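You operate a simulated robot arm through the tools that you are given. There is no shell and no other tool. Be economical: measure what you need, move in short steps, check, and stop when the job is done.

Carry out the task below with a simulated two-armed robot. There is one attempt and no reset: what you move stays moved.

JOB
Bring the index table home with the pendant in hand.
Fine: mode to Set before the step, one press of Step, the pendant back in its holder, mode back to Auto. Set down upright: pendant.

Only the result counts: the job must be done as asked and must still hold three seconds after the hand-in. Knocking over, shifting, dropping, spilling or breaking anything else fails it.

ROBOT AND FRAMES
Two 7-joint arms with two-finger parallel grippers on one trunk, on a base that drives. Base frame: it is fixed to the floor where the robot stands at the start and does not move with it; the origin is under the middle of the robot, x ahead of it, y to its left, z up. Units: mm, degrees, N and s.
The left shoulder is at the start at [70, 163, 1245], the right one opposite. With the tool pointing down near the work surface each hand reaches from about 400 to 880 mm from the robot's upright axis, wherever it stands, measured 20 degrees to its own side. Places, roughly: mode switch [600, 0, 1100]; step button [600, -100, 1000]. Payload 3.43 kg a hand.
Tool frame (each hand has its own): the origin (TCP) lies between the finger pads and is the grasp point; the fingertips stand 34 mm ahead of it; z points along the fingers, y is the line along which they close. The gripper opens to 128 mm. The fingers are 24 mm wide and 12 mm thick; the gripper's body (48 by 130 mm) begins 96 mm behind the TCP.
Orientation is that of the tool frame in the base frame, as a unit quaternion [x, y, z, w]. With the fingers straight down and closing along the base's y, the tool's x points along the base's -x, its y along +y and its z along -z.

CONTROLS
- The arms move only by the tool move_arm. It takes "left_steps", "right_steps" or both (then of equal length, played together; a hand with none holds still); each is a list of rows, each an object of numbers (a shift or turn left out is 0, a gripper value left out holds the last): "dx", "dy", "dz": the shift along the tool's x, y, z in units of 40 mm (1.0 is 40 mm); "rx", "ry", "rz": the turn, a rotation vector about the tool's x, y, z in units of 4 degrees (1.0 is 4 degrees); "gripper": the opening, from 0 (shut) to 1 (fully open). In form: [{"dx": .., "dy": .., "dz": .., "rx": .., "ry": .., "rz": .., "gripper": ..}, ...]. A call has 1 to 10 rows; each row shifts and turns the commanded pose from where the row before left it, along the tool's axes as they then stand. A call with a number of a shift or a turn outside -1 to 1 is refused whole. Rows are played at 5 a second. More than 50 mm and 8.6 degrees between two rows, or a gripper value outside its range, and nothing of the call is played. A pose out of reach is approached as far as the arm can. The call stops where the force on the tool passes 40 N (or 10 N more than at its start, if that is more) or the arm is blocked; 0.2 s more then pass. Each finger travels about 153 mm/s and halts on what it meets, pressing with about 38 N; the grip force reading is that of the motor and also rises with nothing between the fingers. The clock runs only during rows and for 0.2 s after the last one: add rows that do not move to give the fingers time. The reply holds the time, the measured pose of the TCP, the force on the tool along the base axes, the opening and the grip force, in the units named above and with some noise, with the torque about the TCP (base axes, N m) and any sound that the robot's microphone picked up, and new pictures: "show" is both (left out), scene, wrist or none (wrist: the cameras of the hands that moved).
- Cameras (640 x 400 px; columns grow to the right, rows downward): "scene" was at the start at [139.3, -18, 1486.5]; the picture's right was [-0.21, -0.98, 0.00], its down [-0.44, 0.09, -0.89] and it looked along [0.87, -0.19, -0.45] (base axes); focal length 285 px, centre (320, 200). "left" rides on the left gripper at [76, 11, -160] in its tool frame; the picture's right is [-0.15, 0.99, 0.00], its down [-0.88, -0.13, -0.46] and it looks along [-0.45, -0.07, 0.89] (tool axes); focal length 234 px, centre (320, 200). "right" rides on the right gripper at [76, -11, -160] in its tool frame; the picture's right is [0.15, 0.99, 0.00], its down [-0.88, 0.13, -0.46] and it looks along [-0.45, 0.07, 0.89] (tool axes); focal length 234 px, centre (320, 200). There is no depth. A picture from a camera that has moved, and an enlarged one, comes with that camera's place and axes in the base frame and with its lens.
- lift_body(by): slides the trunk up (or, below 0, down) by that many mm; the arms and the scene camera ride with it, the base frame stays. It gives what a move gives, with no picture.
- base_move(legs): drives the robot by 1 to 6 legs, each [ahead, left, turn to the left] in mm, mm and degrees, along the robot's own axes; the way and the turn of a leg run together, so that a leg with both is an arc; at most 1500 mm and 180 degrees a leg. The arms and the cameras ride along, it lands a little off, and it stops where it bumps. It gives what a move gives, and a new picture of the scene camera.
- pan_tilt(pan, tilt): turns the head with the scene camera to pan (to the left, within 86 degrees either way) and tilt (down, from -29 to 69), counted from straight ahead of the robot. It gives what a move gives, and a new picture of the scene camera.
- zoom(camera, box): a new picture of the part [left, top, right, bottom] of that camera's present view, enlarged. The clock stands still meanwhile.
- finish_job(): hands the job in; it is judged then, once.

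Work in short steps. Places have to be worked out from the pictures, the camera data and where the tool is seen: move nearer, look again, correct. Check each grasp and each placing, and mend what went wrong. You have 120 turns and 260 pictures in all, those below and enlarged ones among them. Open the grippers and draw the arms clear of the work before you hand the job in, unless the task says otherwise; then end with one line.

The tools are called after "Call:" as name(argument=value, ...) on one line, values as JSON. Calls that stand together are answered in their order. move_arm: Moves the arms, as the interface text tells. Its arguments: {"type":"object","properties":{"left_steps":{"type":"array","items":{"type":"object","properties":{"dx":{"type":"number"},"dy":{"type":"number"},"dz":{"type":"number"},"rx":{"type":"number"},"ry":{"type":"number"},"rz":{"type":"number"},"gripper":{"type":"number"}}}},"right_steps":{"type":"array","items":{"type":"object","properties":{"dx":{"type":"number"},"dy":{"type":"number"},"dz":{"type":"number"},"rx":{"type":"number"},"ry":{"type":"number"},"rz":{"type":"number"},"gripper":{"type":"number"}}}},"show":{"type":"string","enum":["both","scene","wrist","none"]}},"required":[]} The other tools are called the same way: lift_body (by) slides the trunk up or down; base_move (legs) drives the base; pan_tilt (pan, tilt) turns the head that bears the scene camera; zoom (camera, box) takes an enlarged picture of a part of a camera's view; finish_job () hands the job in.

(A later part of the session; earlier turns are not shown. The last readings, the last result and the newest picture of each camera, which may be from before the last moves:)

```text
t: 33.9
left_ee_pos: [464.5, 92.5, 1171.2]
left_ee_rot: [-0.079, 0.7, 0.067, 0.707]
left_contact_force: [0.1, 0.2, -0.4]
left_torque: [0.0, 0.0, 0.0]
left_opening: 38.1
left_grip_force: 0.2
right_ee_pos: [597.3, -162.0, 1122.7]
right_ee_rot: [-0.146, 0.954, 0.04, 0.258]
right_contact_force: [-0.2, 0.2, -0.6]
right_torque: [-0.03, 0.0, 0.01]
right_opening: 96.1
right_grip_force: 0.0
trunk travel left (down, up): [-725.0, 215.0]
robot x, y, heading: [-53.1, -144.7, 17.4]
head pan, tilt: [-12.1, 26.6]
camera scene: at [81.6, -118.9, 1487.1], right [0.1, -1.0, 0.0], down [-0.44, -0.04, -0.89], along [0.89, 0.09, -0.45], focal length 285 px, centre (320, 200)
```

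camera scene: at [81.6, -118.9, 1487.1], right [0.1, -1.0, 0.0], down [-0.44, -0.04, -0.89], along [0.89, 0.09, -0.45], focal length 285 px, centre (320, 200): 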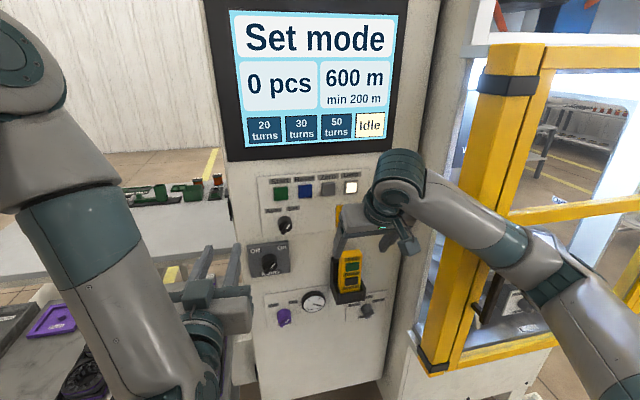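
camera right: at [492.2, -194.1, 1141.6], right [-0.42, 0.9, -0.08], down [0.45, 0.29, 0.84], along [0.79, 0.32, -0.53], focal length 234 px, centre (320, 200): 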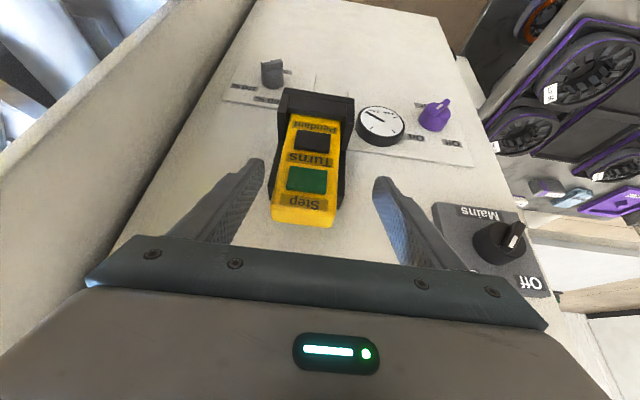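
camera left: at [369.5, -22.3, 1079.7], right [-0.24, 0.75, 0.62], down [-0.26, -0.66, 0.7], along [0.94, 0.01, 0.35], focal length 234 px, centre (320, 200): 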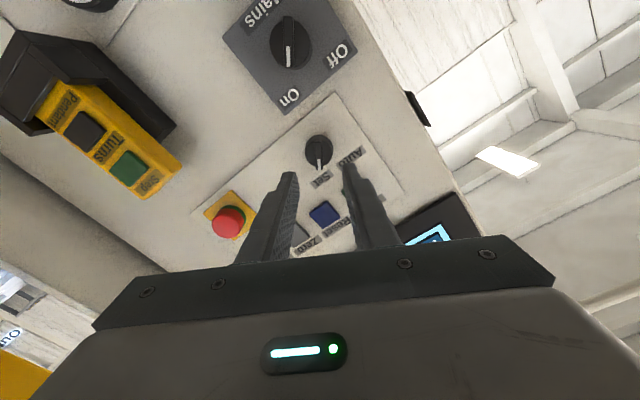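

All restored and the door unmoved. I retract the right hand further, then shift the base back 110 mm and left 100 mm so the right arm comes in straighter, away from the door.

Call:
move_arm(right_steps=[{"dz": -0.9, "dx": 0.2}, {"dz": -0.9, "dx": 0.2}, {"dz": -0.9, "dx": 0.2}, {}], show="none")

Call:
base_move(legs=[[-110, 0, 0], [0, 100, 0]])

```text
t: 34.9
left_ee_pos: [467.1, 93.7, 1169.8]
left_ee_rot: [-0.08, 0.701, 0.066, 0.706]
left_contact_force: [-0.4, 0.3, 0.1]
left_torque: [-0.02, -0.03, -0.03]
left_opening: 38.5
left_grip_force: 0.1
right_ee_pos: [526.8, -182.9, 1199.7]
right_ee_rot: [-0.148, 0.954, 0.04, 0.255]
right_contact_force: [0.4, -1.3, 0.0]
right_torque: [0.01, 0.03, 0.02]
right_opening: 96.0
right_grip_force: 0.1
trunk travel left (down, up): [-725.0, 215.0]
robot x, y, heading: [-51.4, -144.1, 17.9]
head pan, tilt: [-12.1, 26.6]
```

```text
t: 36.9
left_ee_pos: [329.8, 152.9, 1168.9]
left_ee_rot: [-0.08, 0.7, 0.066, 0.706]
left_contact_force: [0.0, 0.0, -0.8]
left_torque: [0.01, 0.0, -0.03]
left_opening: 38.4
left_grip_force: 0.0
right_ee_pos: [389.8, -123.7, 1200.2]
right_ee_rot: [-0.147, 0.954, 0.04, 0.257]
right_contact_force: [-0.6, 0.2, -0.9]
right_torque: [0.02, 0.01, -0.01]
right_opening: 96.1
right_grip_force: 0.0
trunk travel left (down, up): [-725.0, 215.0]
robot x, y, heading: [-189.2, -82.7, 17.4]
head pan, tilt: [-12.1, 26.6]
camera scene: at [-52.6, -57.9, 1486.6], right [0.09, -1.0, 0.0], down [-0.45, -0.04, -0.89], along [0.89, 0.09, -0.45], focal length 285 px, centre (320, 200)
```

scene: 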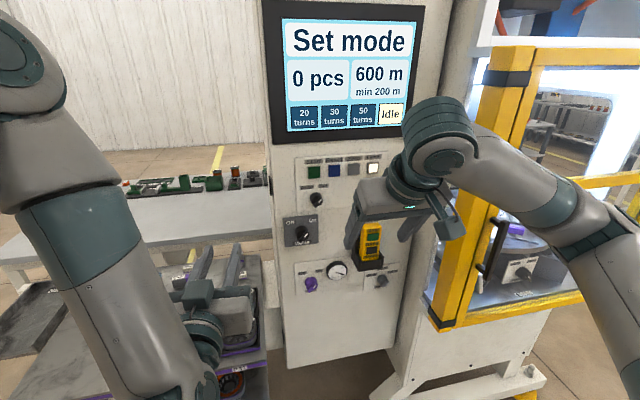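

Now I bring the right hand to the pre-grasp again.

Call:
move_arm(right_steps=[{"dx": -0.496, "dy": -0.405, "dz": 0.766}, {"dx": -0.496, "dy": -0.405, "dz": 0.766}, {"dx": -0.496, "dy": -0.405, "dz": 0.766}, {"dx": -0.496, "dy": -0.405, "dz": 0.766}, {"dx": -0.496, "dy": -0.405, "dz": 0.766}, {"dx": -0.496, "dy": -0.405, "dz": 0.766}, {}], show="both")

Call:
zoom(camera="right", box=[230, 85, 390, 205])

```text
t: 38.5
left_ee_pos: [331.6, 152.9, 1168.4]
left_ee_rot: [-0.08, 0.7, 0.066, 0.706]
left_contact_force: [0.5, -0.7, -0.1]
left_torque: [-0.01, 0.03, -0.02]
left_opening: 38.2
left_grip_force: 0.0
right_ee_pos: [606.5, -158.9, 1099.8]
right_ee_rot: [-0.147, 0.955, 0.04, 0.256]
right_contact_force: [0.0, 0.9, 0.9]
right_torque: [0.01, 0.02, 0.04]
right_opening: 96.2
right_grip_force: 0.1
trunk travel left (down, up): [-725.0, 215.0]
robot x, y, heading: [-189.7, -82.2, 17.4]
head pan, tilt: [-12.1, 26.6]
camera scene: at [-52.6, -57.2, 1486.6], right [0.1, -1.0, 0.0], down [-0.45, -0.04, -0.89], along [0.89, 0.09, -0.45], focal length 285 px, centre (320, 200)
camera right: at [471.3, -211.6, 1199.8], right [-0.42, 0.91, -0.07], down [0.47, 0.28, 0.84], along [0.78, 0.32, -0.54], focal length 234 px, centre (320, 200)
```

scene: 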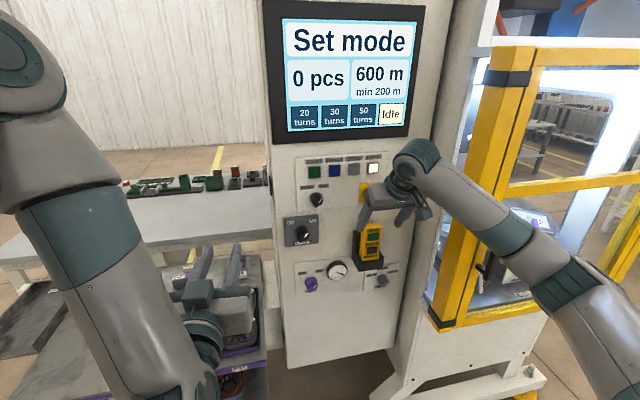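
right: 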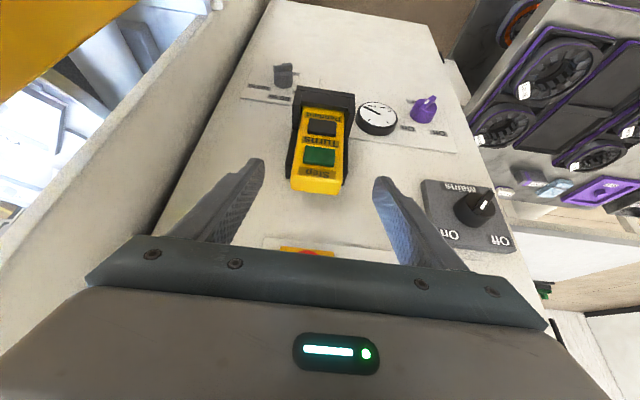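

```text
3.33 times, centred on (310, 145) of right
camera zoom: at [471.3, -211.6, 1199.8], right [-0.42, 0.91, -0.07], down [0.47, 0.28, 0.84], along [0.78, 0.32, -0.54], focal length 781 px, centre (353, 383)
```

zoom: 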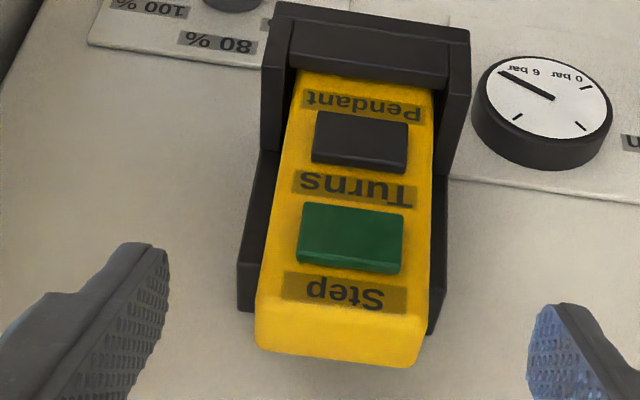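

The door post edge works out at about (576, −352): the forearm passes close to it. I tilt the right hand more toward horizontal (to ~54°) so the wrist and forearm stay back from the door.

Call:
move_arm(right_steps=[{"ry": -1}, {"ry": -1}, {"ry": -1}, {"ry": -1}, {"ry": -1}, {"ry": -1}, {}], show="both")

```text
t: 40.0
left_ee_pos: [331.8, 154.2, 1169.4]
left_ee_rot: [-0.08, 0.7, 0.066, 0.706]
left_contact_force: [0.9, -0.3, -0.1]
left_torque: [0.0, 0.0, -0.01]
left_opening: 38.5
left_grip_force: 0.1
right_ee_pos: [605.2, -157.8, 1099.8]
right_ee_rot: [-0.135, 0.88, 0.069, 0.449]
right_contact_force: [-0.3, -0.7, -0.2]
right_torque: [-0.01, -0.01, -0.01]
right_opening: 95.8
right_grip_force: 0.1
trunk travel left (down, up): [-725.0, 215.0]
robot x, y, heading: [-192.1, -83.3, 17.5]
head pan, tilt: [-12.1, 26.6]
camera scene: at [-51.9, -56.7, 1486.5], right [0.1, -1.0, 0.0], down [-0.45, -0.04, -0.89], along [0.89, 0.09, -0.45], focal length 285 px, centre (320, 200)
camera right: at [443.9, -219.4, 1131.5], right [-0.38, 0.92, -0.12], down [0.1, 0.17, 0.98], along [0.92, 0.36, -0.16], focal length 234 px, centre (320, 200)
```

scene: 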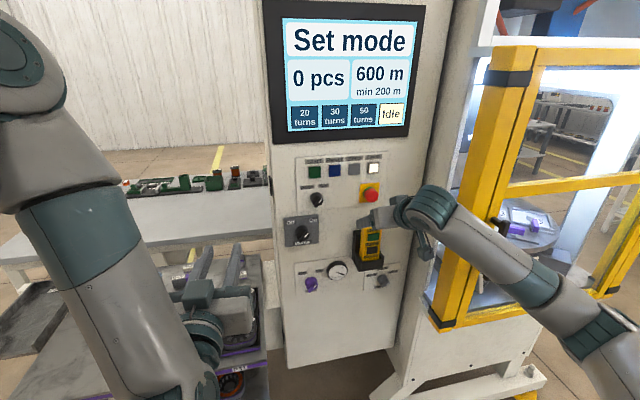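
right: 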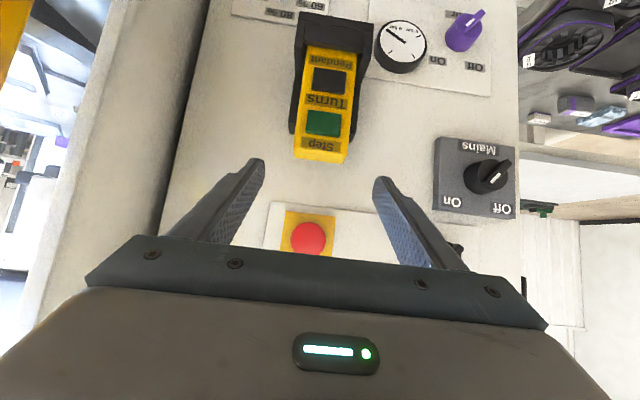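

Forearm is still only marginally clear of the door handle. I retract 60 mm and slide the base 130 mm further left.

Call:
move_arm(right_steps=[{"dz": -0.75}, {"dz": -0.75}, {}], show="none")

Call:
base_move(legs=[[0, 130, 0]])

```text
t: 40.9
left_ee_pos: [332.2, 152.6, 1169.3]
left_ee_rot: [-0.079, 0.701, 0.065, 0.706]
left_contact_force: [-0.5, -0.9, 0.2]
left_torque: [0.02, -0.01, -0.02]
left_opening: 38.4
left_grip_force: 0.0
right_ee_pos: [560.8, -171.2, 1134.8]
right_ee_rot: [-0.136, 0.881, 0.07, 0.449]
right_contact_force: [0.9, -1.0, 0.0]
right_torque: [0.0, -0.05, 0.03]
right_opening: 96.0
right_grip_force: 0.1
trunk travel left (down, up): [-725.0, 215.0]
robot x, y, heading: [-190.5, -82.7, 17.6]
head pan, tilt: [-12.1, 26.6]
```

```text
t: 42.1
left_ee_pos: [294.0, 275.0, 1169.8]
left_ee_rot: [-0.079, 0.701, 0.066, 0.706]
left_contact_force: [-0.3, -0.5, -0.1]
left_torque: [0.0, -0.01, -0.01]
left_opening: 38.4
left_grip_force: 0.1
right_ee_pos: [522.0, -51.1, 1134.7]
right_ee_rot: [-0.136, 0.881, 0.07, 0.448]
right_contact_force: [0.0, 0.4, 1.2]
right_torque: [0.01, 0.02, 0.06]
right_opening: 96.0
right_grip_force: 0.0
trunk travel left (down, up): [-725.0, 215.0]
robot x, y, heading: [-227.8, 42.7, 17.8]
head pan, tilt: [-12.1, 26.6]
camera scene: at [-90.5, 65.6, 1486.5], right [0.09, -1.0, 0.0], down [-0.45, -0.04, -0.89], along [0.89, 0.08, -0.45], focal length 285 px, centre (320, 200)
```

scene: 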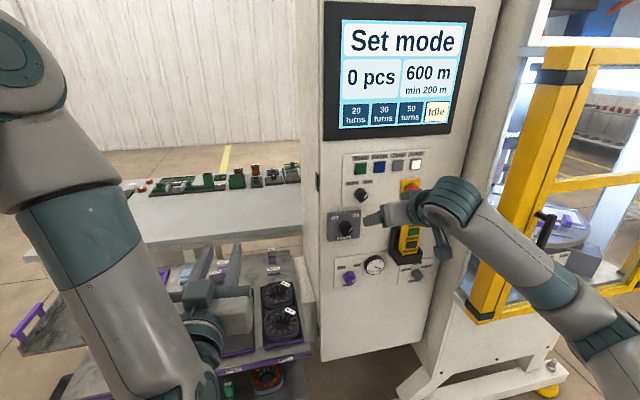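

Now I bring the right hand to the pre-grasp, 70 mm short of the pendant.

Call:
move_arm(right_steps=[{"dx": 0.206, "dy": -0.79, "dz": 0.36}, {"dx": 0.206, "dy": -0.79, "dz": 0.36}, {"dx": 0.206, "dy": -0.79, "dz": 0.36}, {"dx": 0.206, "dy": -0.79, "dz": 0.36}, {}], show="both")

Call:
zoom(camera="right", box=[230, 65, 390, 185])

```text
t: 43.3
left_ee_pos: [292.3, 277.2, 1170.5]
left_ee_rot: [-0.079, 0.701, 0.067, 0.706]
left_contact_force: [-0.2, 0.2, -0.2]
left_torque: [-0.01, 0.01, -0.03]
left_opening: 38.2
left_grip_force: 0.0
right_ee_pos: [584.4, -160.5, 1075.5]
right_ee_rot: [-0.136, 0.88, 0.069, 0.449]
right_contact_force: [-0.3, 0.0, -0.1]
right_torque: [-0.03, -0.02, -0.02]
right_opening: 95.8
right_grip_force: 0.2
trunk travel left (down, up): [-725.0, 215.0]
robot x, y, heading: [-228.5, 41.5, 17.4]
head pan, tilt: [-12.1, 26.6]
camera scene: at [-91.2, 67.8, 1486.5], right [0.09, -1.0, 0.0], down [-0.45, -0.04, -0.89], along [0.89, 0.08, -0.45], focal length 285 px, centre (320, 200)
camera right: at [423.2, -222.1, 1107.6], right [-0.38, 0.92, -0.12], down [0.1, 0.17, 0.98], along [0.92, 0.36, -0.16], focal length 234 px, centre (320, 200)
```

scene: 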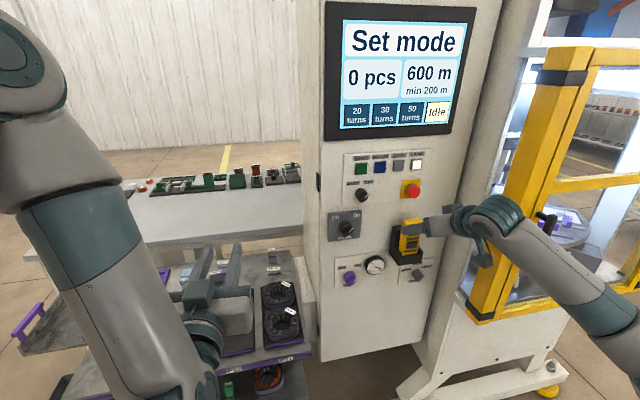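
right: 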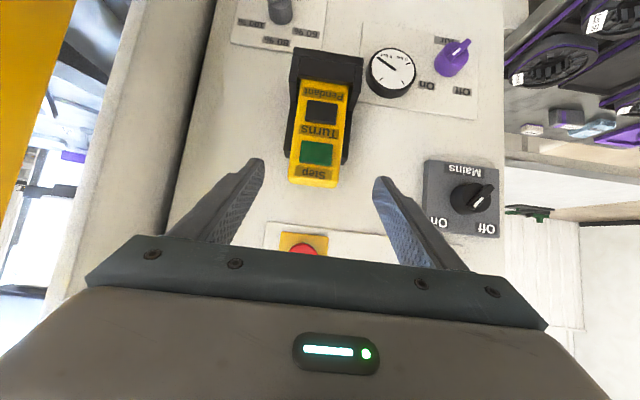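

```text
3.33 times, centred on (310, 125) of right
camera zoom: at [423.2, -222.1, 1107.6], right [-0.38, 0.92, -0.12], down [0.1, 0.17, 0.98], along [0.92, 0.36, -0.16], focal length 781 px, centre (353, 450)
```

zoom: 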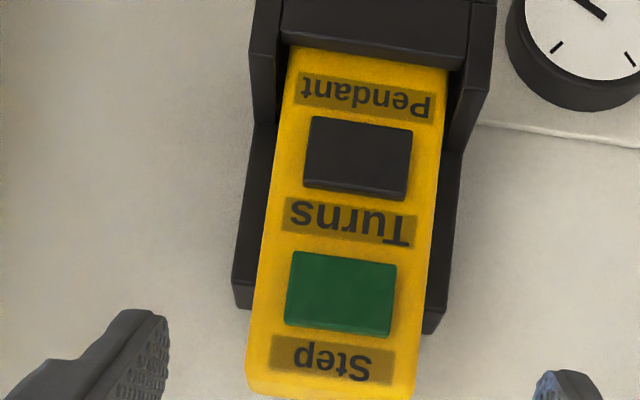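

Call:
move_arm(right_steps=[{"dy": -0.09, "dz": 0.45}, {"dz": 0.45}, {}], show="scene")

```text
t: 44.1
left_ee_pos: [291.8, 274.7, 1169.9]
left_ee_rot: [-0.079, 0.7, 0.065, 0.706]
left_contact_force: [0.1, 0.5, 0.4]
left_torque: [-0.01, -0.01, -0.01]
left_opening: 38.1
left_grip_force: 0.0
right_ee_pos: [614.0, -155.8, 1055.3]
right_ee_rot: [-0.135, 0.881, 0.068, 0.449]
right_contact_force: [0.7, 0.8, 0.4]
right_torque: [-0.01, -0.03, 0.02]
right_opening: 96.1
right_grip_force: 0.0
trunk travel left (down, up): [-725.0, 215.0]
robot x, y, heading: [-228.1, 41.8, 17.6]
head pan, tilt: [-12.1, 26.6]
camera scene: at [-91.5, 66.2, 1486.6], right [0.09, -1.0, 0.0], down [-0.45, -0.04, -0.89], along [0.89, 0.08, -0.45], focal length 285 px, centre (320, 200)
```

scene: 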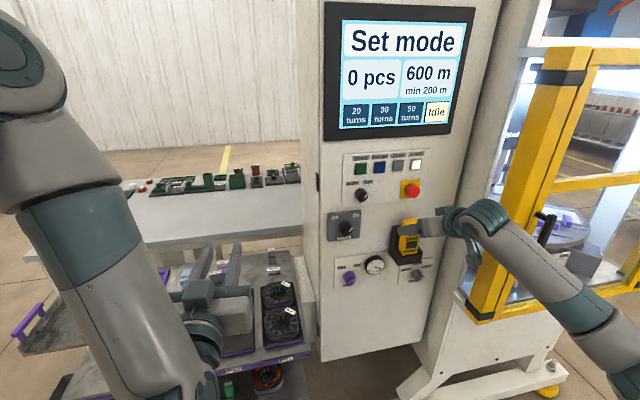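

No tipping, no contact. I finish the advance and look before closing.

Call:
move_arm(right_steps=[{"dz": 0.4}, {"dz": 0.4}, {}], show="both")

Call:
zoom(camera="right", box=[230, 105, 390, 225])

```text
t: 44.9
left_ee_pos: [292.5, 276.3, 1169.3]
left_ee_rot: [-0.078, 0.701, 0.066, 0.706]
left_contact_force: [0.1, 0.1, 0.3]
left_torque: [0.0, -0.01, -0.04]
left_opening: 38.6
left_grip_force: 0.1
right_ee_pos: [638.8, -148.9, 1033.8]
right_ee_rot: [-0.135, 0.881, 0.069, 0.449]
right_contact_force: [0.1, -0.4, -0.5]
right_torque: [0.01, -0.03, -0.02]
right_opening: 96.2
right_grip_force: 0.2
trunk travel left (down, up): [-725.0, 215.0]
robot x, y, heading: [-228.4, 38.9, 17.5]
head pan, tilt: [-12.1, 26.6]
camera scene: at [-91.3, 66.6, 1486.6], right [0.09, -1.0, 0.0], down [-0.45, -0.04, -0.89], along [0.89, 0.08, -0.45], focal length 285 px, centre (320, 200)
camera right: at [477.2, -210.5, 1067.0], right [-0.38, 0.92, -0.12], down [0.1, 0.17, 0.98], along [0.92, 0.36, -0.16], focal length 234 px, centre (320, 200)
```

scene: 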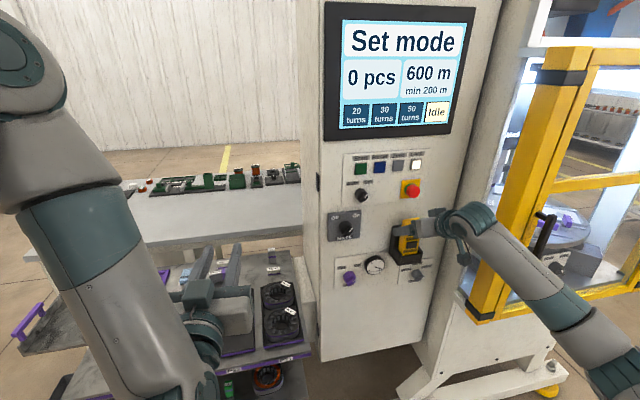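
right: 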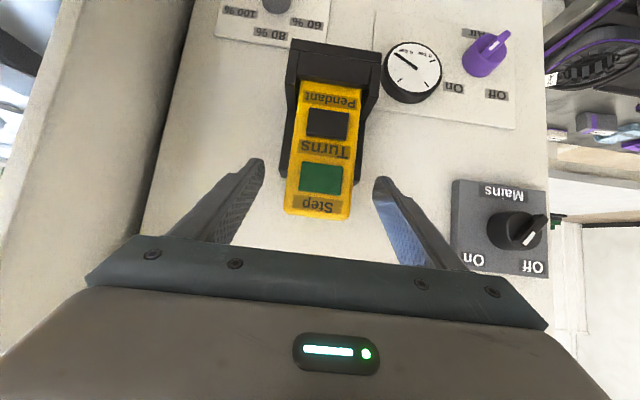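

```text
3.33 times, centred on (310, 165) of right
camera zoom: at [477.2, -210.5, 1067.0], right [-0.38, 0.92, -0.12], down [0.1, 0.17, 0.98], along [0.92, 0.36, -0.16], focal length 781 px, centre (353, 317)
```

zoom: 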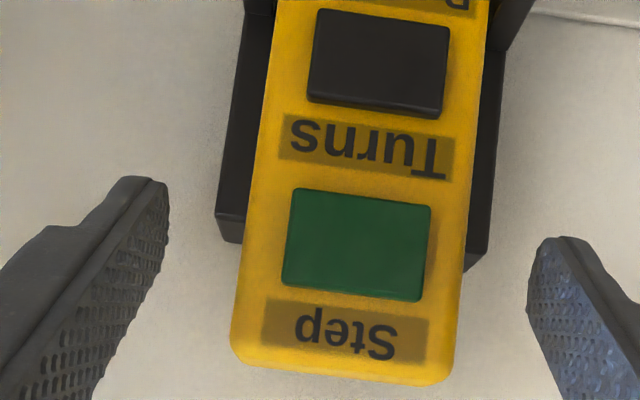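

Fingers straddle the pendant, centred. I close gradually.

Call:
move_arm(right_steps=[{"gripper": 0.6}, {"gripper": 0.5}, {"gripper": 0.4}, {"gripper": 0.3}, {"gripper": 0.3}], show="wrist")

Call:
zoom(camera="right", box=[230, 105, 390, 225])

```text
t: 46.1
left_ee_pos: [292.0, 276.5, 1170.3]
left_ee_rot: [-0.08, 0.7, 0.065, 0.706]
left_contact_force: [0.3, -0.1, -0.4]
left_torque: [0.03, 0.0, -0.02]
left_opening: 38.5
left_grip_force: 0.0
right_ee_pos: [639.0, -149.4, 1035.5]
right_ee_rot: [-0.134, 0.881, 0.069, 0.449]
right_contact_force: [-0.6, -0.3, -0.7]
right_torque: [0.0, 0.02, 0.04]
right_opening: 55.4
right_grip_force: 38.1
trunk travel left (down, up): [-725.0, 215.0]
robot x, y, heading: [-229.3, 42.4, 17.3]
head pan, tilt: [-12.1, 26.6]
camera right: at [477.3, -210.4, 1066.9], right [-0.38, 0.92, -0.12], down [0.1, 0.17, 0.98], along [0.92, 0.36, -0.16], focal length 234 px, centre (320, 200)
```

right: 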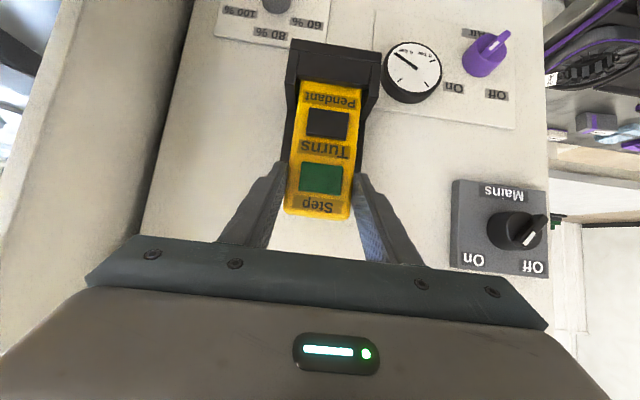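

```text
3.33 times, centred on (310, 165) of right
camera zoom: at [477.3, -210.4, 1066.9], right [-0.38, 0.92, -0.12], down [0.1, 0.17, 0.98], along [0.92, 0.36, -0.16], focal length 781 px, centre (353, 317)
```

zoom: 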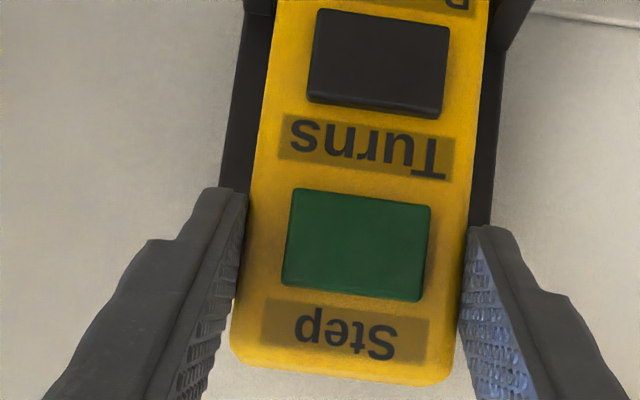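

Held at 55.4 mm. I lift straight up about 44 mm (E-stop sits ~58 mm above the pendant's top) and look.

Call:
move_arm(right_steps=[{"dx": -0.3, "dz": -0.218}, {"dx": -0.3, "dz": -0.218}, {"dx": -0.291, "dz": -0.212}, {}], show="both")

Call:
zoom(camera="scene", box=[370, 175, 466, 295])

Call:
zoom(camera="right", box=[250, 20, 410, 120])

```text
t: 47.1
left_ee_pos: [293.3, 276.3, 1169.4]
left_ee_rot: [-0.079, 0.701, 0.065, 0.706]
left_contact_force: [0.5, -0.3, -0.4]
left_torque: [0.03, 0.03, 0.04]
left_opening: 38.5
left_grip_force: 0.0
right_ee_pos: [639.0, -150.4, 1079.0]
right_ee_rot: [-0.135, 0.88, 0.069, 0.449]
right_contact_force: [-0.3, -0.1, -2.7]
right_torque: [0.0, 0.06, 0.03]
right_opening: 55.7
right_grip_force: 38.2
trunk travel left (down, up): [-725.0, 215.0]
robot x, y, heading: [-230.9, 42.9, 17.6]
head pan, tilt: [-12.1, 26.6]
camera scene: at [-90.5, 66.5, 1486.5], right [0.09, -1.0, 0.0], down [-0.45, -0.04, -0.89], along [0.89, 0.08, -0.45], focal length 285 px, centre (320, 200)
camera right: at [478.1, -210.7, 1110.9], right [-0.38, 0.92, -0.12], down [0.1, 0.17, 0.98], along [0.92, 0.36, -0.16], focal length 234 px, centre (320, 200)
```

scene: 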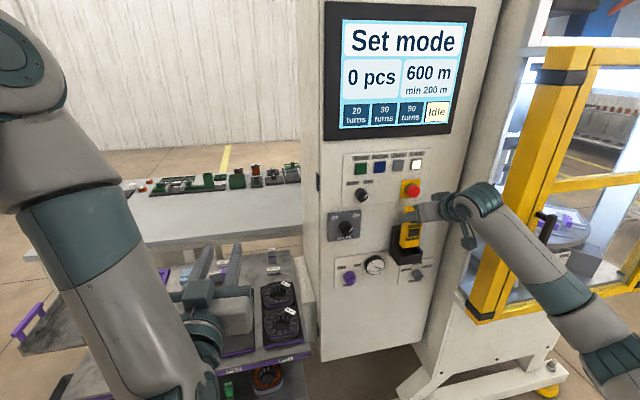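
right: 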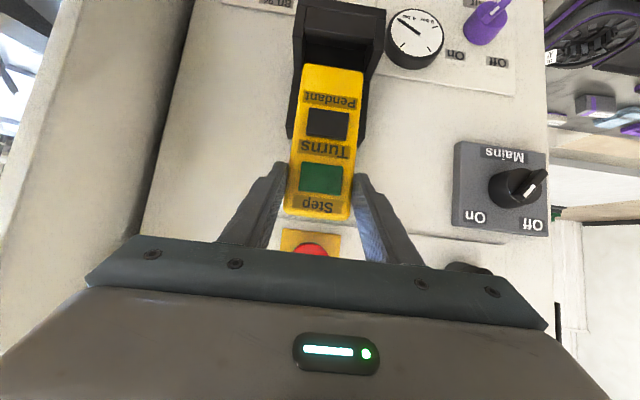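

```text
3.33 times, centred on (418, 235) of scene
camera zoom: at [-90.5, 66.5, 1486.5], right [0.09, -1.0, 0.0], down [-0.45, -0.04, -0.89], along [0.89, 0.08, -0.45], focal length 950 px, centre (-7, 83)
```

zoom: 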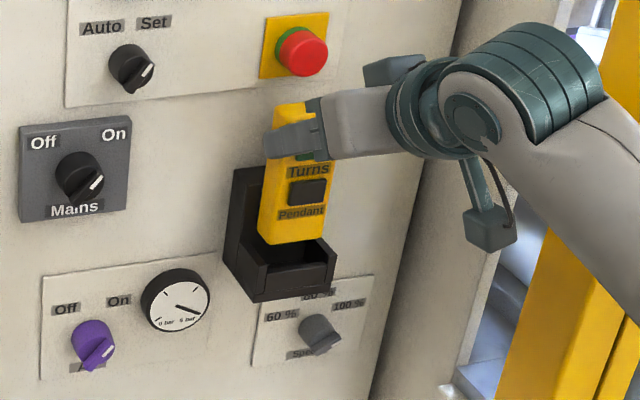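

```text
4.00 times, centred on (330, 70) of right
camera zoom: at [478.1, -210.7, 1110.9], right [-0.38, 0.92, -0.12], down [0.1, 0.17, 0.98], along [0.92, 0.36, -0.16], focal length 937 px, centre (280, 720)
```

zoom: 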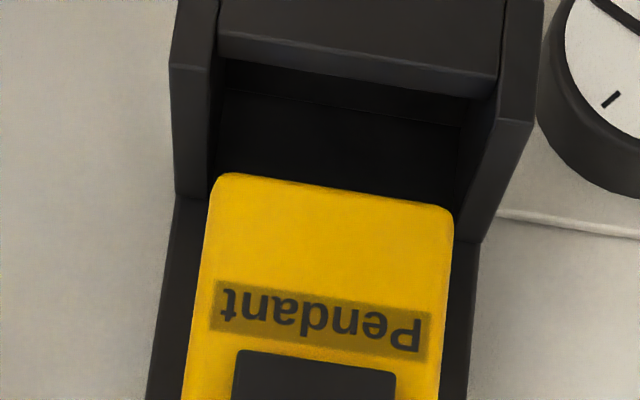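

The pendant's bottom (z≈964) clears the holder lip (≈941). I draw it straight back 120 mm from the panel.

Call:
move_arm(right_steps=[{"dx": 0.295, "dz": -0.405}, {"dx": 0.295, "dz": -0.405}, {"dx": 0.442, "dz": -0.607}, {"dx": 0.442, "dz": -0.607}, {"dx": 0.295, "dz": -0.405}, {}], show="both")

```text
t: 48.5
left_ee_pos: [293.1, 276.9, 1168.7]
left_ee_rot: [-0.079, 0.701, 0.065, 0.706]
left_contact_force: [-0.6, -0.2, 0.0]
left_torque: [-0.04, 0.01, 0.0]
left_opening: 38.5
left_grip_force: 0.0
right_ee_pos: [523.1, -184.9, 1077.7]
right_ee_rot: [-0.135, 0.881, 0.069, 0.449]
right_contact_force: [1.2, 0.0, -3.3]
right_torque: [-0.01, 0.06, 0.01]
right_opening: 55.6
right_grip_force: 38.1
trunk travel left (down, up): [-725.0, 215.0]
robot x, y, heading: [-230.3, 39.4, 17.7]
head pan, tilt: [-12.1, 26.6]
camera scene: at [-90.2, 66.8, 1486.4], right [0.09, -1.0, 0.0], down [-0.45, -0.04, -0.89], along [0.89, 0.08, -0.45], focal length 285 px, centre (320, 200)
camera right: at [362.3, -246.3, 1109.2], right [-0.38, 0.92, -0.12], down [0.1, 0.17, 0.98], along [0.92, 0.36, -0.16], focal length 234 px, centre (320, 200)
```

scene: 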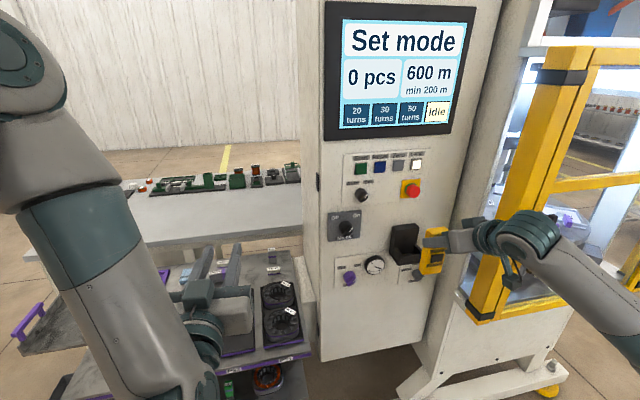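
right: 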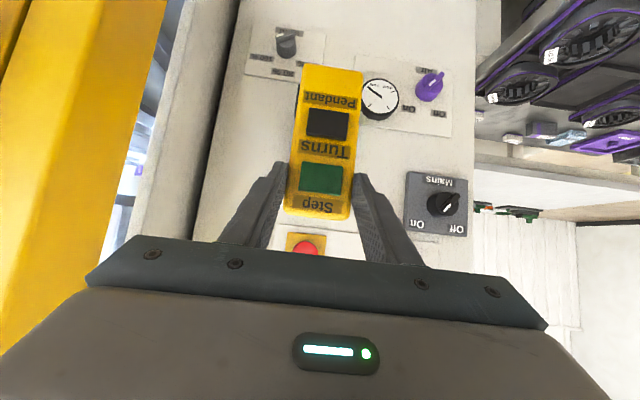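

The pendant is free. I carry it left 230 mm in front of the panel, toward the centre.

Call:
move_arm(right_steps=[{"dy": 0.8}, {"dy": 0.8}, {"dy": 0.8}, {"dy": 0.8}, {"dy": 0.8}, {"dy": 0.8}, {"dy": 0.8}, {}], show="both")

```text
t: 50.3
left_ee_pos: [292.9, 275.4, 1169.8]
left_ee_rot: [-0.078, 0.701, 0.065, 0.706]
left_contact_force: [0.2, 0.0, 0.0]
left_torque: [0.0, 0.01, 0.05]
left_opening: 38.4
left_grip_force: 0.0
right_ee_pos: [456.7, 27.6, 1078.9]
right_ee_rot: [-0.135, 0.881, 0.069, 0.448]
right_contact_force: [0.0, -0.3, -2.0]
right_torque: [-0.02, 0.03, 0.02]
right_opening: 55.5
right_grip_force: 38.5
trunk travel left (down, up): [-725.0, 215.0]
robot x, y, heading: [-230.7, 41.7, 17.5]
head pan, tilt: [-12.1, 26.6]
camera scene: at [-90.7, 65.5, 1486.5], right [0.09, -1.0, 0.0], down [-0.45, -0.04, -0.89], along [0.89, 0.08, -0.45], focal length 285 px, centre (320, 200)
camera right: at [295.7, -33.6, 1110.9], right [-0.38, 0.92, -0.12], down [0.1, 0.17, 0.98], along [0.92, 0.36, -0.16], focal length 234 px, centre (320, 200)
```

scene: 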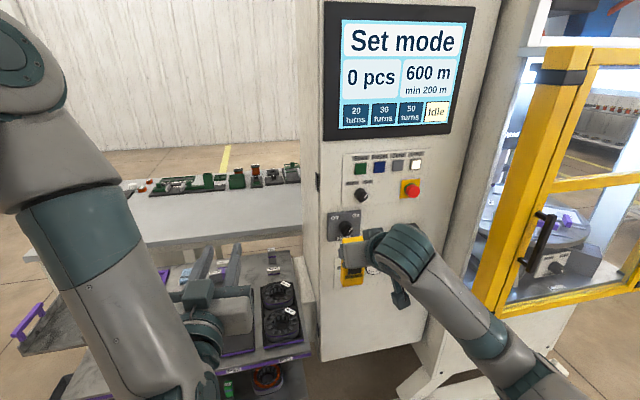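
right: 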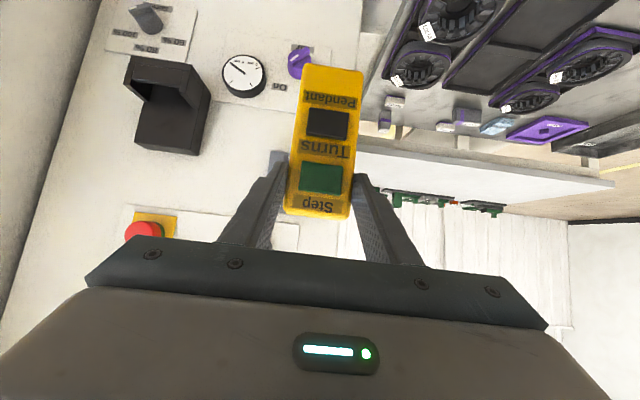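

Pendant held steady. I shift it 60 mm more left and meanwhile orient the left hand: fingers shut, yawed right and pitched up a little, lowered.

Call:
move_arm(right_steps=[{"dy": 0.5}, {"dy": 0.5}, {"dy": 0.5}, {}, {}, {}, {}], left_steps=[{"rx": 1, "ry": -0.62, "dx": 0.5, "gripper": 0}, {"rx": 1, "ry": -0.62, "dx": 0.5}, {"rx": 1, "ry": -0.62, "dx": 0.5}, {"rx": 1, "ry": -0.62, "dx": 0.5}, {"rx": 1, "ry": -0.62, "dx": 0.5}, {"rx": 1, "ry": -0.62, "dx": 0.5}, {}], show="both")

```text
t: 51.9
left_ee_pos: [299.7, 152.8, 1178.1]
left_ee_rot: [0.001, 0.645, -0.017, 0.764]
left_contact_force: [0.2, 0.4, -0.4]
left_torque: [-0.01, 0.01, 0.01]
left_opening: 0.0
left_grip_force: 32.7
left hand out of reach, approached as far as the arm can: row 1, 2, 3, 4, 5, 6
right_ee_pos: [438.3, 86.4, 1078.2]
right_ee_rot: [-0.135, 0.881, 0.068, 0.449]
right_contact_force: [-0.1, 0.4, -1.9]
right_torque: [0.0, 0.04, 0.02]
right_opening: 55.6
right_grip_force: 37.8
trunk travel left (down, up): [-725.0, 215.0]
robot x, y, heading: [-227.9, 38.9, 17.7]
head pan, tilt: [-12.1, 26.6]
camera scene: at [-90.5, 66.9, 1486.5], right [0.09, -1.0, 0.0], down [-0.45, -0.04, -0.89], along [0.89, 0.08, -0.45], focal length 285 px, centre (320, 200)
camera right: at [277.4, 24.6, 1109.8], right [-0.38, 0.92, -0.12], down [0.1, 0.17, 0.98], along [0.92, 0.36, -0.16], focal length 234 px, centre (320, 200)
camera left: at [155.5, 165.9, 1076.0], right [0.0, 0.99, 0.12], down [-0.6, -0.1, 0.79], along [0.8, -0.08, 0.6], focal length 234 px, centre (320, 200)
```

scene: 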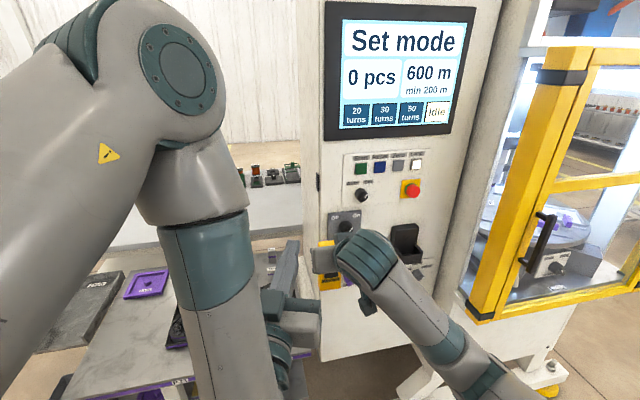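
right: 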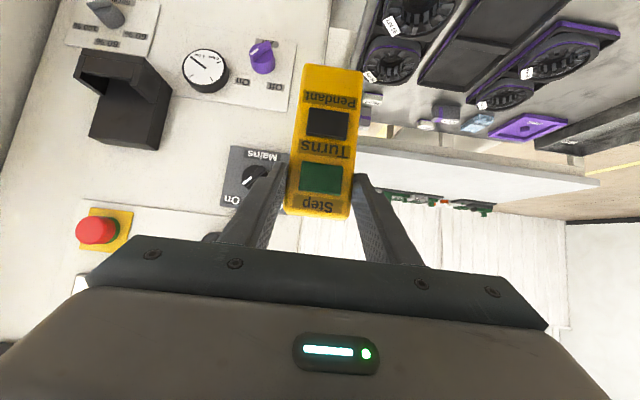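
left: 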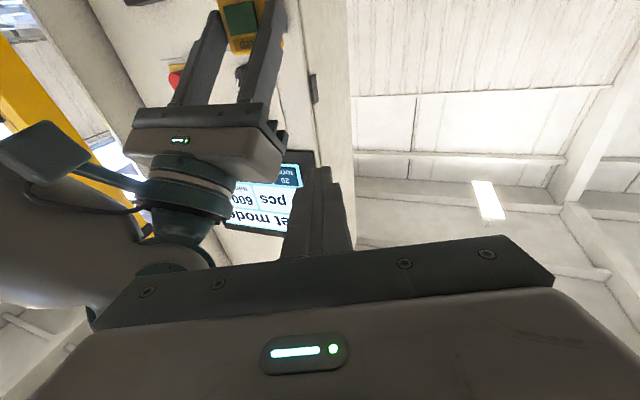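

The left hand hits its inner reach limit here. I push the pendant 85 mm further out so the left arm can extend.

Call:
move_arm(right_steps=[{"dx": -0.313, "dz": 0.43}, {"dx": -0.313, "dz": 0.43}, {"dx": -0.313, "dz": 0.43}, {"dx": -0.313, "dz": 0.43}, {}], left_steps=[{"dz": 0.4, "dx": 0.4}, {"dz": 0.4, "dx": 0.4}, {"dz": 0.4, "dx": 0.4}, {"dz": 0.4, "dx": 0.4}, {}], show="both")

```text
t: 52.8
left_ee_pos: [346.7, 145.0, 1175.3]
left_ee_rot: [-0.009, 0.641, -0.002, 0.767]
left_contact_force: [0.6, 0.5, 0.1]
left_torque: [-0.01, -0.01, 0.04]
left_opening: 0.0
left_grip_force: 32.8
left hand out of reach, approached as far as the arm can: row 1, 2, 3, 4
right_ee_pos: [499.0, 102.4, 1075.6]
right_ee_rot: [-0.135, 0.882, 0.066, 0.448]
right_contact_force: [-0.1, 0.3, -2.0]
right_torque: [-0.01, 0.05, 0.0]
right_opening: 55.8
right_grip_force: 37.6
trunk travel left (down, up): [-725.0, 215.0]
robot x, y, heading: [-230.6, 42.9, 17.2]
head pan, tilt: [-12.1, 26.6]
stopped in row 4 (left hand): the force on the tool passed its limit at 48 N (the readings are from after the stop); the commanded pose is now the measured one
camera scene: at [-89.7, 67.0, 1486.4], right [0.09, -1.0, 0.0], down [-0.45, -0.04, -0.89], along [0.89, 0.08, -0.45], focal length 285 px, centre (320, 200)
camera right: at [337.8, 41.8, 1109.0], right [-0.38, 0.92, -0.12], down [0.11, 0.17, 0.98], along [0.92, 0.35, -0.16], focal length 234 px, centre (320, 200)
camera left: at [203.5, 154.0, 1071.3], right [-0.03, 0.99, 0.13], down [-0.6, -0.12, 0.79], along [0.8, -0.05, 0.6], focal length 234 px, centre (320, 200)
```

scene: 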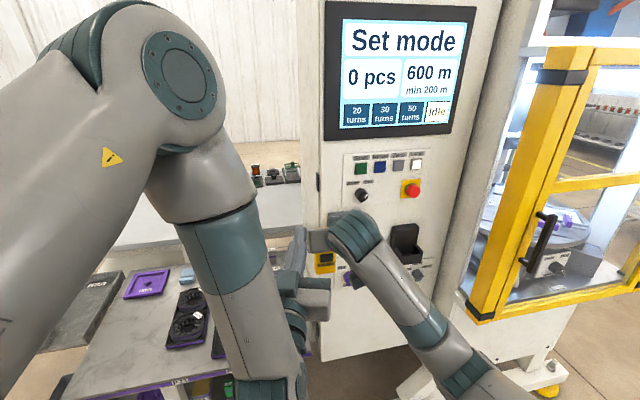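
right: 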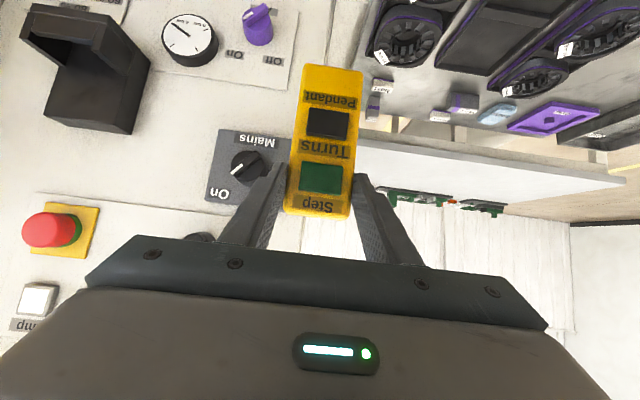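
left: 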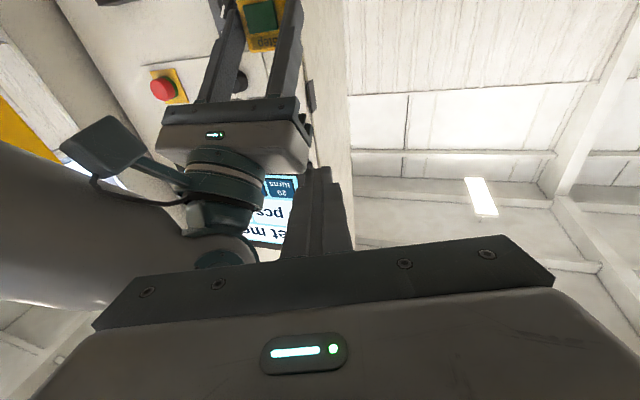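

The left fingers brushed the right gripper; the pendant is still firmly held and unshifted. I move the left hand away to the left.

Call:
move_arm(left_steps=[{"dy": 0.8}, {"dy": 0.8}, {"dy": 0.8}, {"dy": 0.8}, {}], show="none")

```text
t: 54.0
left_ee_pos: [313.7, 176.9, 1210.2]
left_ee_rot: [-0.01, 0.641, 0.0, 0.768]
left_contact_force: [-0.5, -0.2, -0.4]
left_torque: [0.0, -0.02, 0.01]
left_opening: 0.0
left_grip_force: 32.2
left hand out of reach, approached as far as the arm can: row 1, 2, 3, 4
right_ee_pos: [499.6, 102.6, 1077.5]
right_ee_rot: [-0.134, 0.881, 0.067, 0.448]
right_contact_force: [-1.0, -0.1, -2.7]
right_torque: [-0.03, 0.09, -0.03]
right_opening: 55.5
right_grip_force: 38.0
trunk travel left (down, up): [-725.0, 215.0]
robot x, y, heading: [-225.7, 39.8, 17.6]
head pan, tilt: [-12.1, 26.6]
```

Call:
move_arm(left_steps=[{"dz": 0.5, "dy": 0.5}, {"dz": 0.5, "dy": 0.5}, {"dz": 0.5, "dy": 0.5}, {"dz": 0.5, "dy": 0.5}, {}], show="scene")

```text
t: 55.2
left_ee_pos: [362.3, 174.0, 1253.3]
left_ee_rot: [-0.011, 0.642, 0.001, 0.767]
left_contact_force: [-0.8, -0.2, 0.2]
left_torque: [-0.01, -0.01, -0.02]
left_opening: 0.0
left_grip_force: 32.8
left hand out of reach, approached as far as the arm can: row 1, 2, 3, 4
right_ee_pos: [499.0, 103.5, 1077.4]
right_ee_rot: [-0.135, 0.881, 0.066, 0.448]
right_contact_force: [0.6, 0.3, -2.2]
right_torque: [0.0, 0.1, 0.03]
right_opening: 55.6
right_grip_force: 37.9
trunk travel left (down, up): [-725.0, 215.0]
robot x, y, heading: [-231.3, 45.3, 17.6]
head pan, tilt: [-12.1, 26.6]
camera scene: at [-90.5, 66.9, 1486.5], right [0.09, -1.0, 0.0], down [-0.45, -0.04, -0.89], along [0.89, 0.08, -0.45], focal length 285 px, centre (320, 200)
```

scene: 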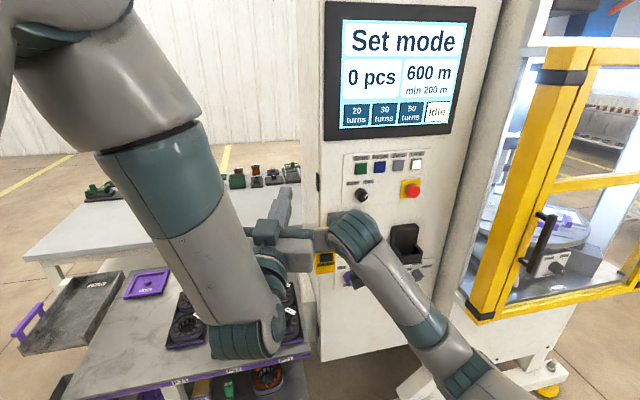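

The up-pitched left hand is against its limits. I rotate the pendant so its face looks up ~24° (right hand more vertical), and pitch the left hand downward instead, which suits its arm.

Call:
move_arm(right_steps=[{"ry": 1}, {"ry": 1}, {"ry": 1}, {"ry": 1}, {"ry": 1}, {"ry": 1}, {}, {}, {}, {}], left_steps=[{"ry": 1}, {"ry": 1}, {"ry": 1}, {"ry": 1}, {"ry": 1}, {"ry": 1}, {"ry": 1}, {"ry": 1}, {"ry": 1}, {}], show="both")

```text
t: 57.4
left_ee_pos: [362.2, 174.0, 1251.8]
left_ee_rot: [-0.006, 0.846, -0.004, 0.532]
left_contact_force: [-0.4, -1.0, 0.3]
left_torque: [0.01, -0.01, 0.0]
left_opening: 0.0
left_grip_force: 33.6
right_ee_pos: [498.4, 102.7, 1077.8]
right_ee_rot: [-0.146, 0.955, 0.037, 0.255]
right_contact_force: [0.0, -0.3, -2.7]
right_torque: [0.01, -0.02, -0.02]
right_opening: 55.8
right_grip_force: 38.1
trunk travel left (down, up): [-725.0, 215.0]
robot x, y, heading: [-232.9, 38.2, 17.5]
head pan, tilt: [-12.1, 26.6]
camera scene: at [-90.5, 66.6, 1486.5], right [0.09, -1.0, 0.0], down [-0.45, -0.04, -0.89], along [0.89, 0.08, -0.45], focal length 285 px, centre (320, 200)
camera right: at [364.4, 50.3, 1177.4], right [-0.41, 0.91, -0.08], down [0.47, 0.29, 0.83], along [0.78, 0.31, -0.55], focal length 234 px, centre (320, 200)
camera left: at [186.0, 183.7, 1252.1], right [0.06, 0.99, 0.12], down [-0.03, -0.12, 0.99], along [1.0, -0.06, 0.02], focal length 234 px, centre (320, 200)
```

scene: 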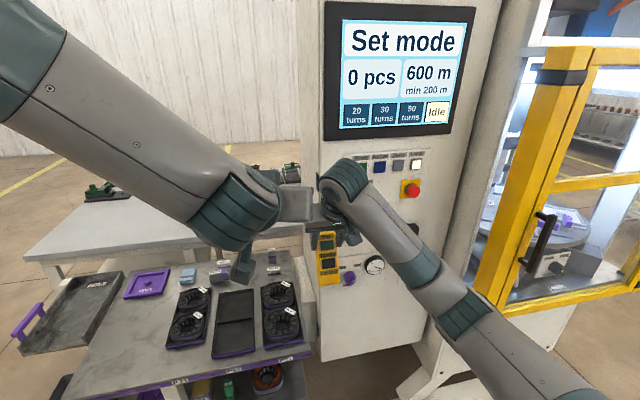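
right: 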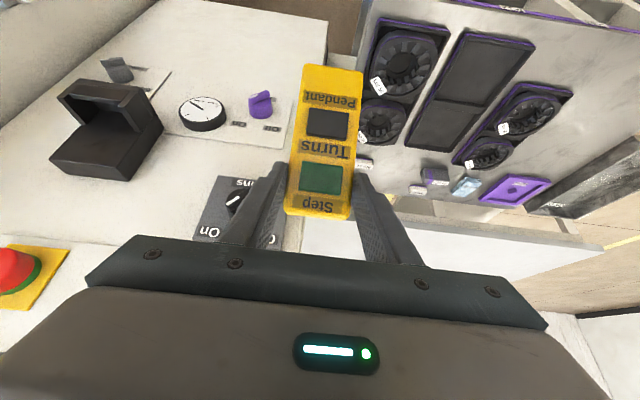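
left: 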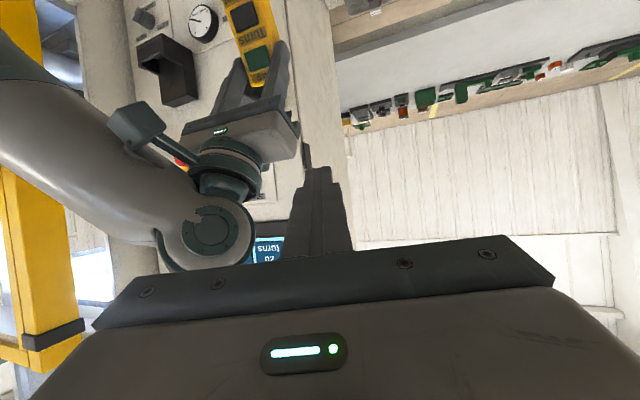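

Now both arms sit well. Step is at about (501, 105, 1060) (right-hand and left-camera estimates agree). I flatten the left pitch a bit, swing it out left and down to press height.

Call:
move_arm(left_steps=[{"dy": 0.8}, {"dy": 0.7}, {"ry": -1}, {"ry": -1}, {"ry": -1}, {"dx": 0.9, "dz": 0.48}, {"dx": 0.9, "dz": 0.48}, {"dx": 0.9, "dz": 0.48}, {"dx": 0.9, "dz": 0.48}, {}], show="both")

```text
t: 59.6
left_ee_pos: [377.0, 233.2, 1191.7]
left_ee_rot: [-0.007, 0.786, -0.003, 0.618]
left_contact_force: [-0.4, -0.2, 0.0]
left_torque: [-0.01, 0.03, -0.01]
left_opening: 0.1
left_grip_force: 33.4
left hand out of reach, approached as far as the arm can: row 7, 8, 9
right_ee_pos: [498.5, 103.3, 1077.7]
right_ee_rot: [-0.147, 0.955, 0.038, 0.255]
right_contact_force: [0.1, 0.8, -2.3]
right_torque: [0.02, -0.02, -0.02]
right_opening: 55.4
right_grip_force: 37.2
trunk travel left (down, up): [-725.0, 215.0]
robot x, y, heading: [-227.5, 42.8, 17.8]
head pan, tilt: [-12.1, 26.6]
camera scene: at [-91.1, 66.6, 1486.5], right [0.09, -1.0, 0.0], down [-0.45, -0.04, -0.89], along [0.89, 0.08, -0.45], focal length 285 px, centre (320, 200)
camera left: at [204.1, 242.9, 1154.6], right [0.03, 0.99, 0.13], down [-0.23, -0.12, 0.96], along [0.97, -0.06, 0.23], focal length 234 px, centre (320, 200)
```

scene: 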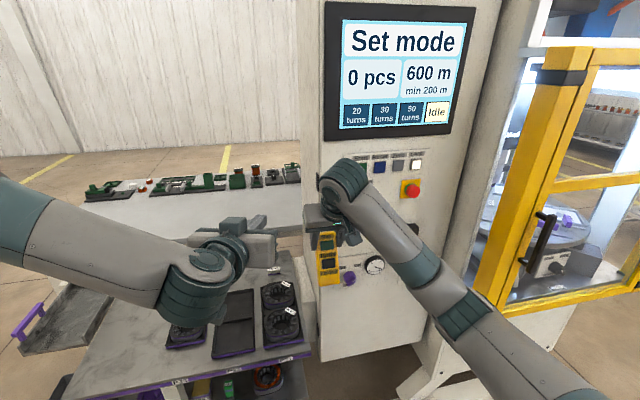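
left: 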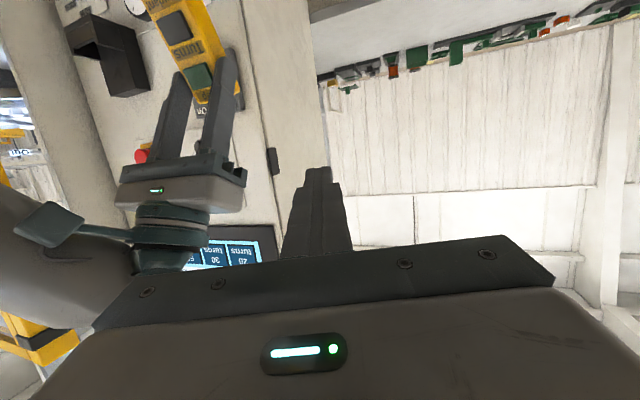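

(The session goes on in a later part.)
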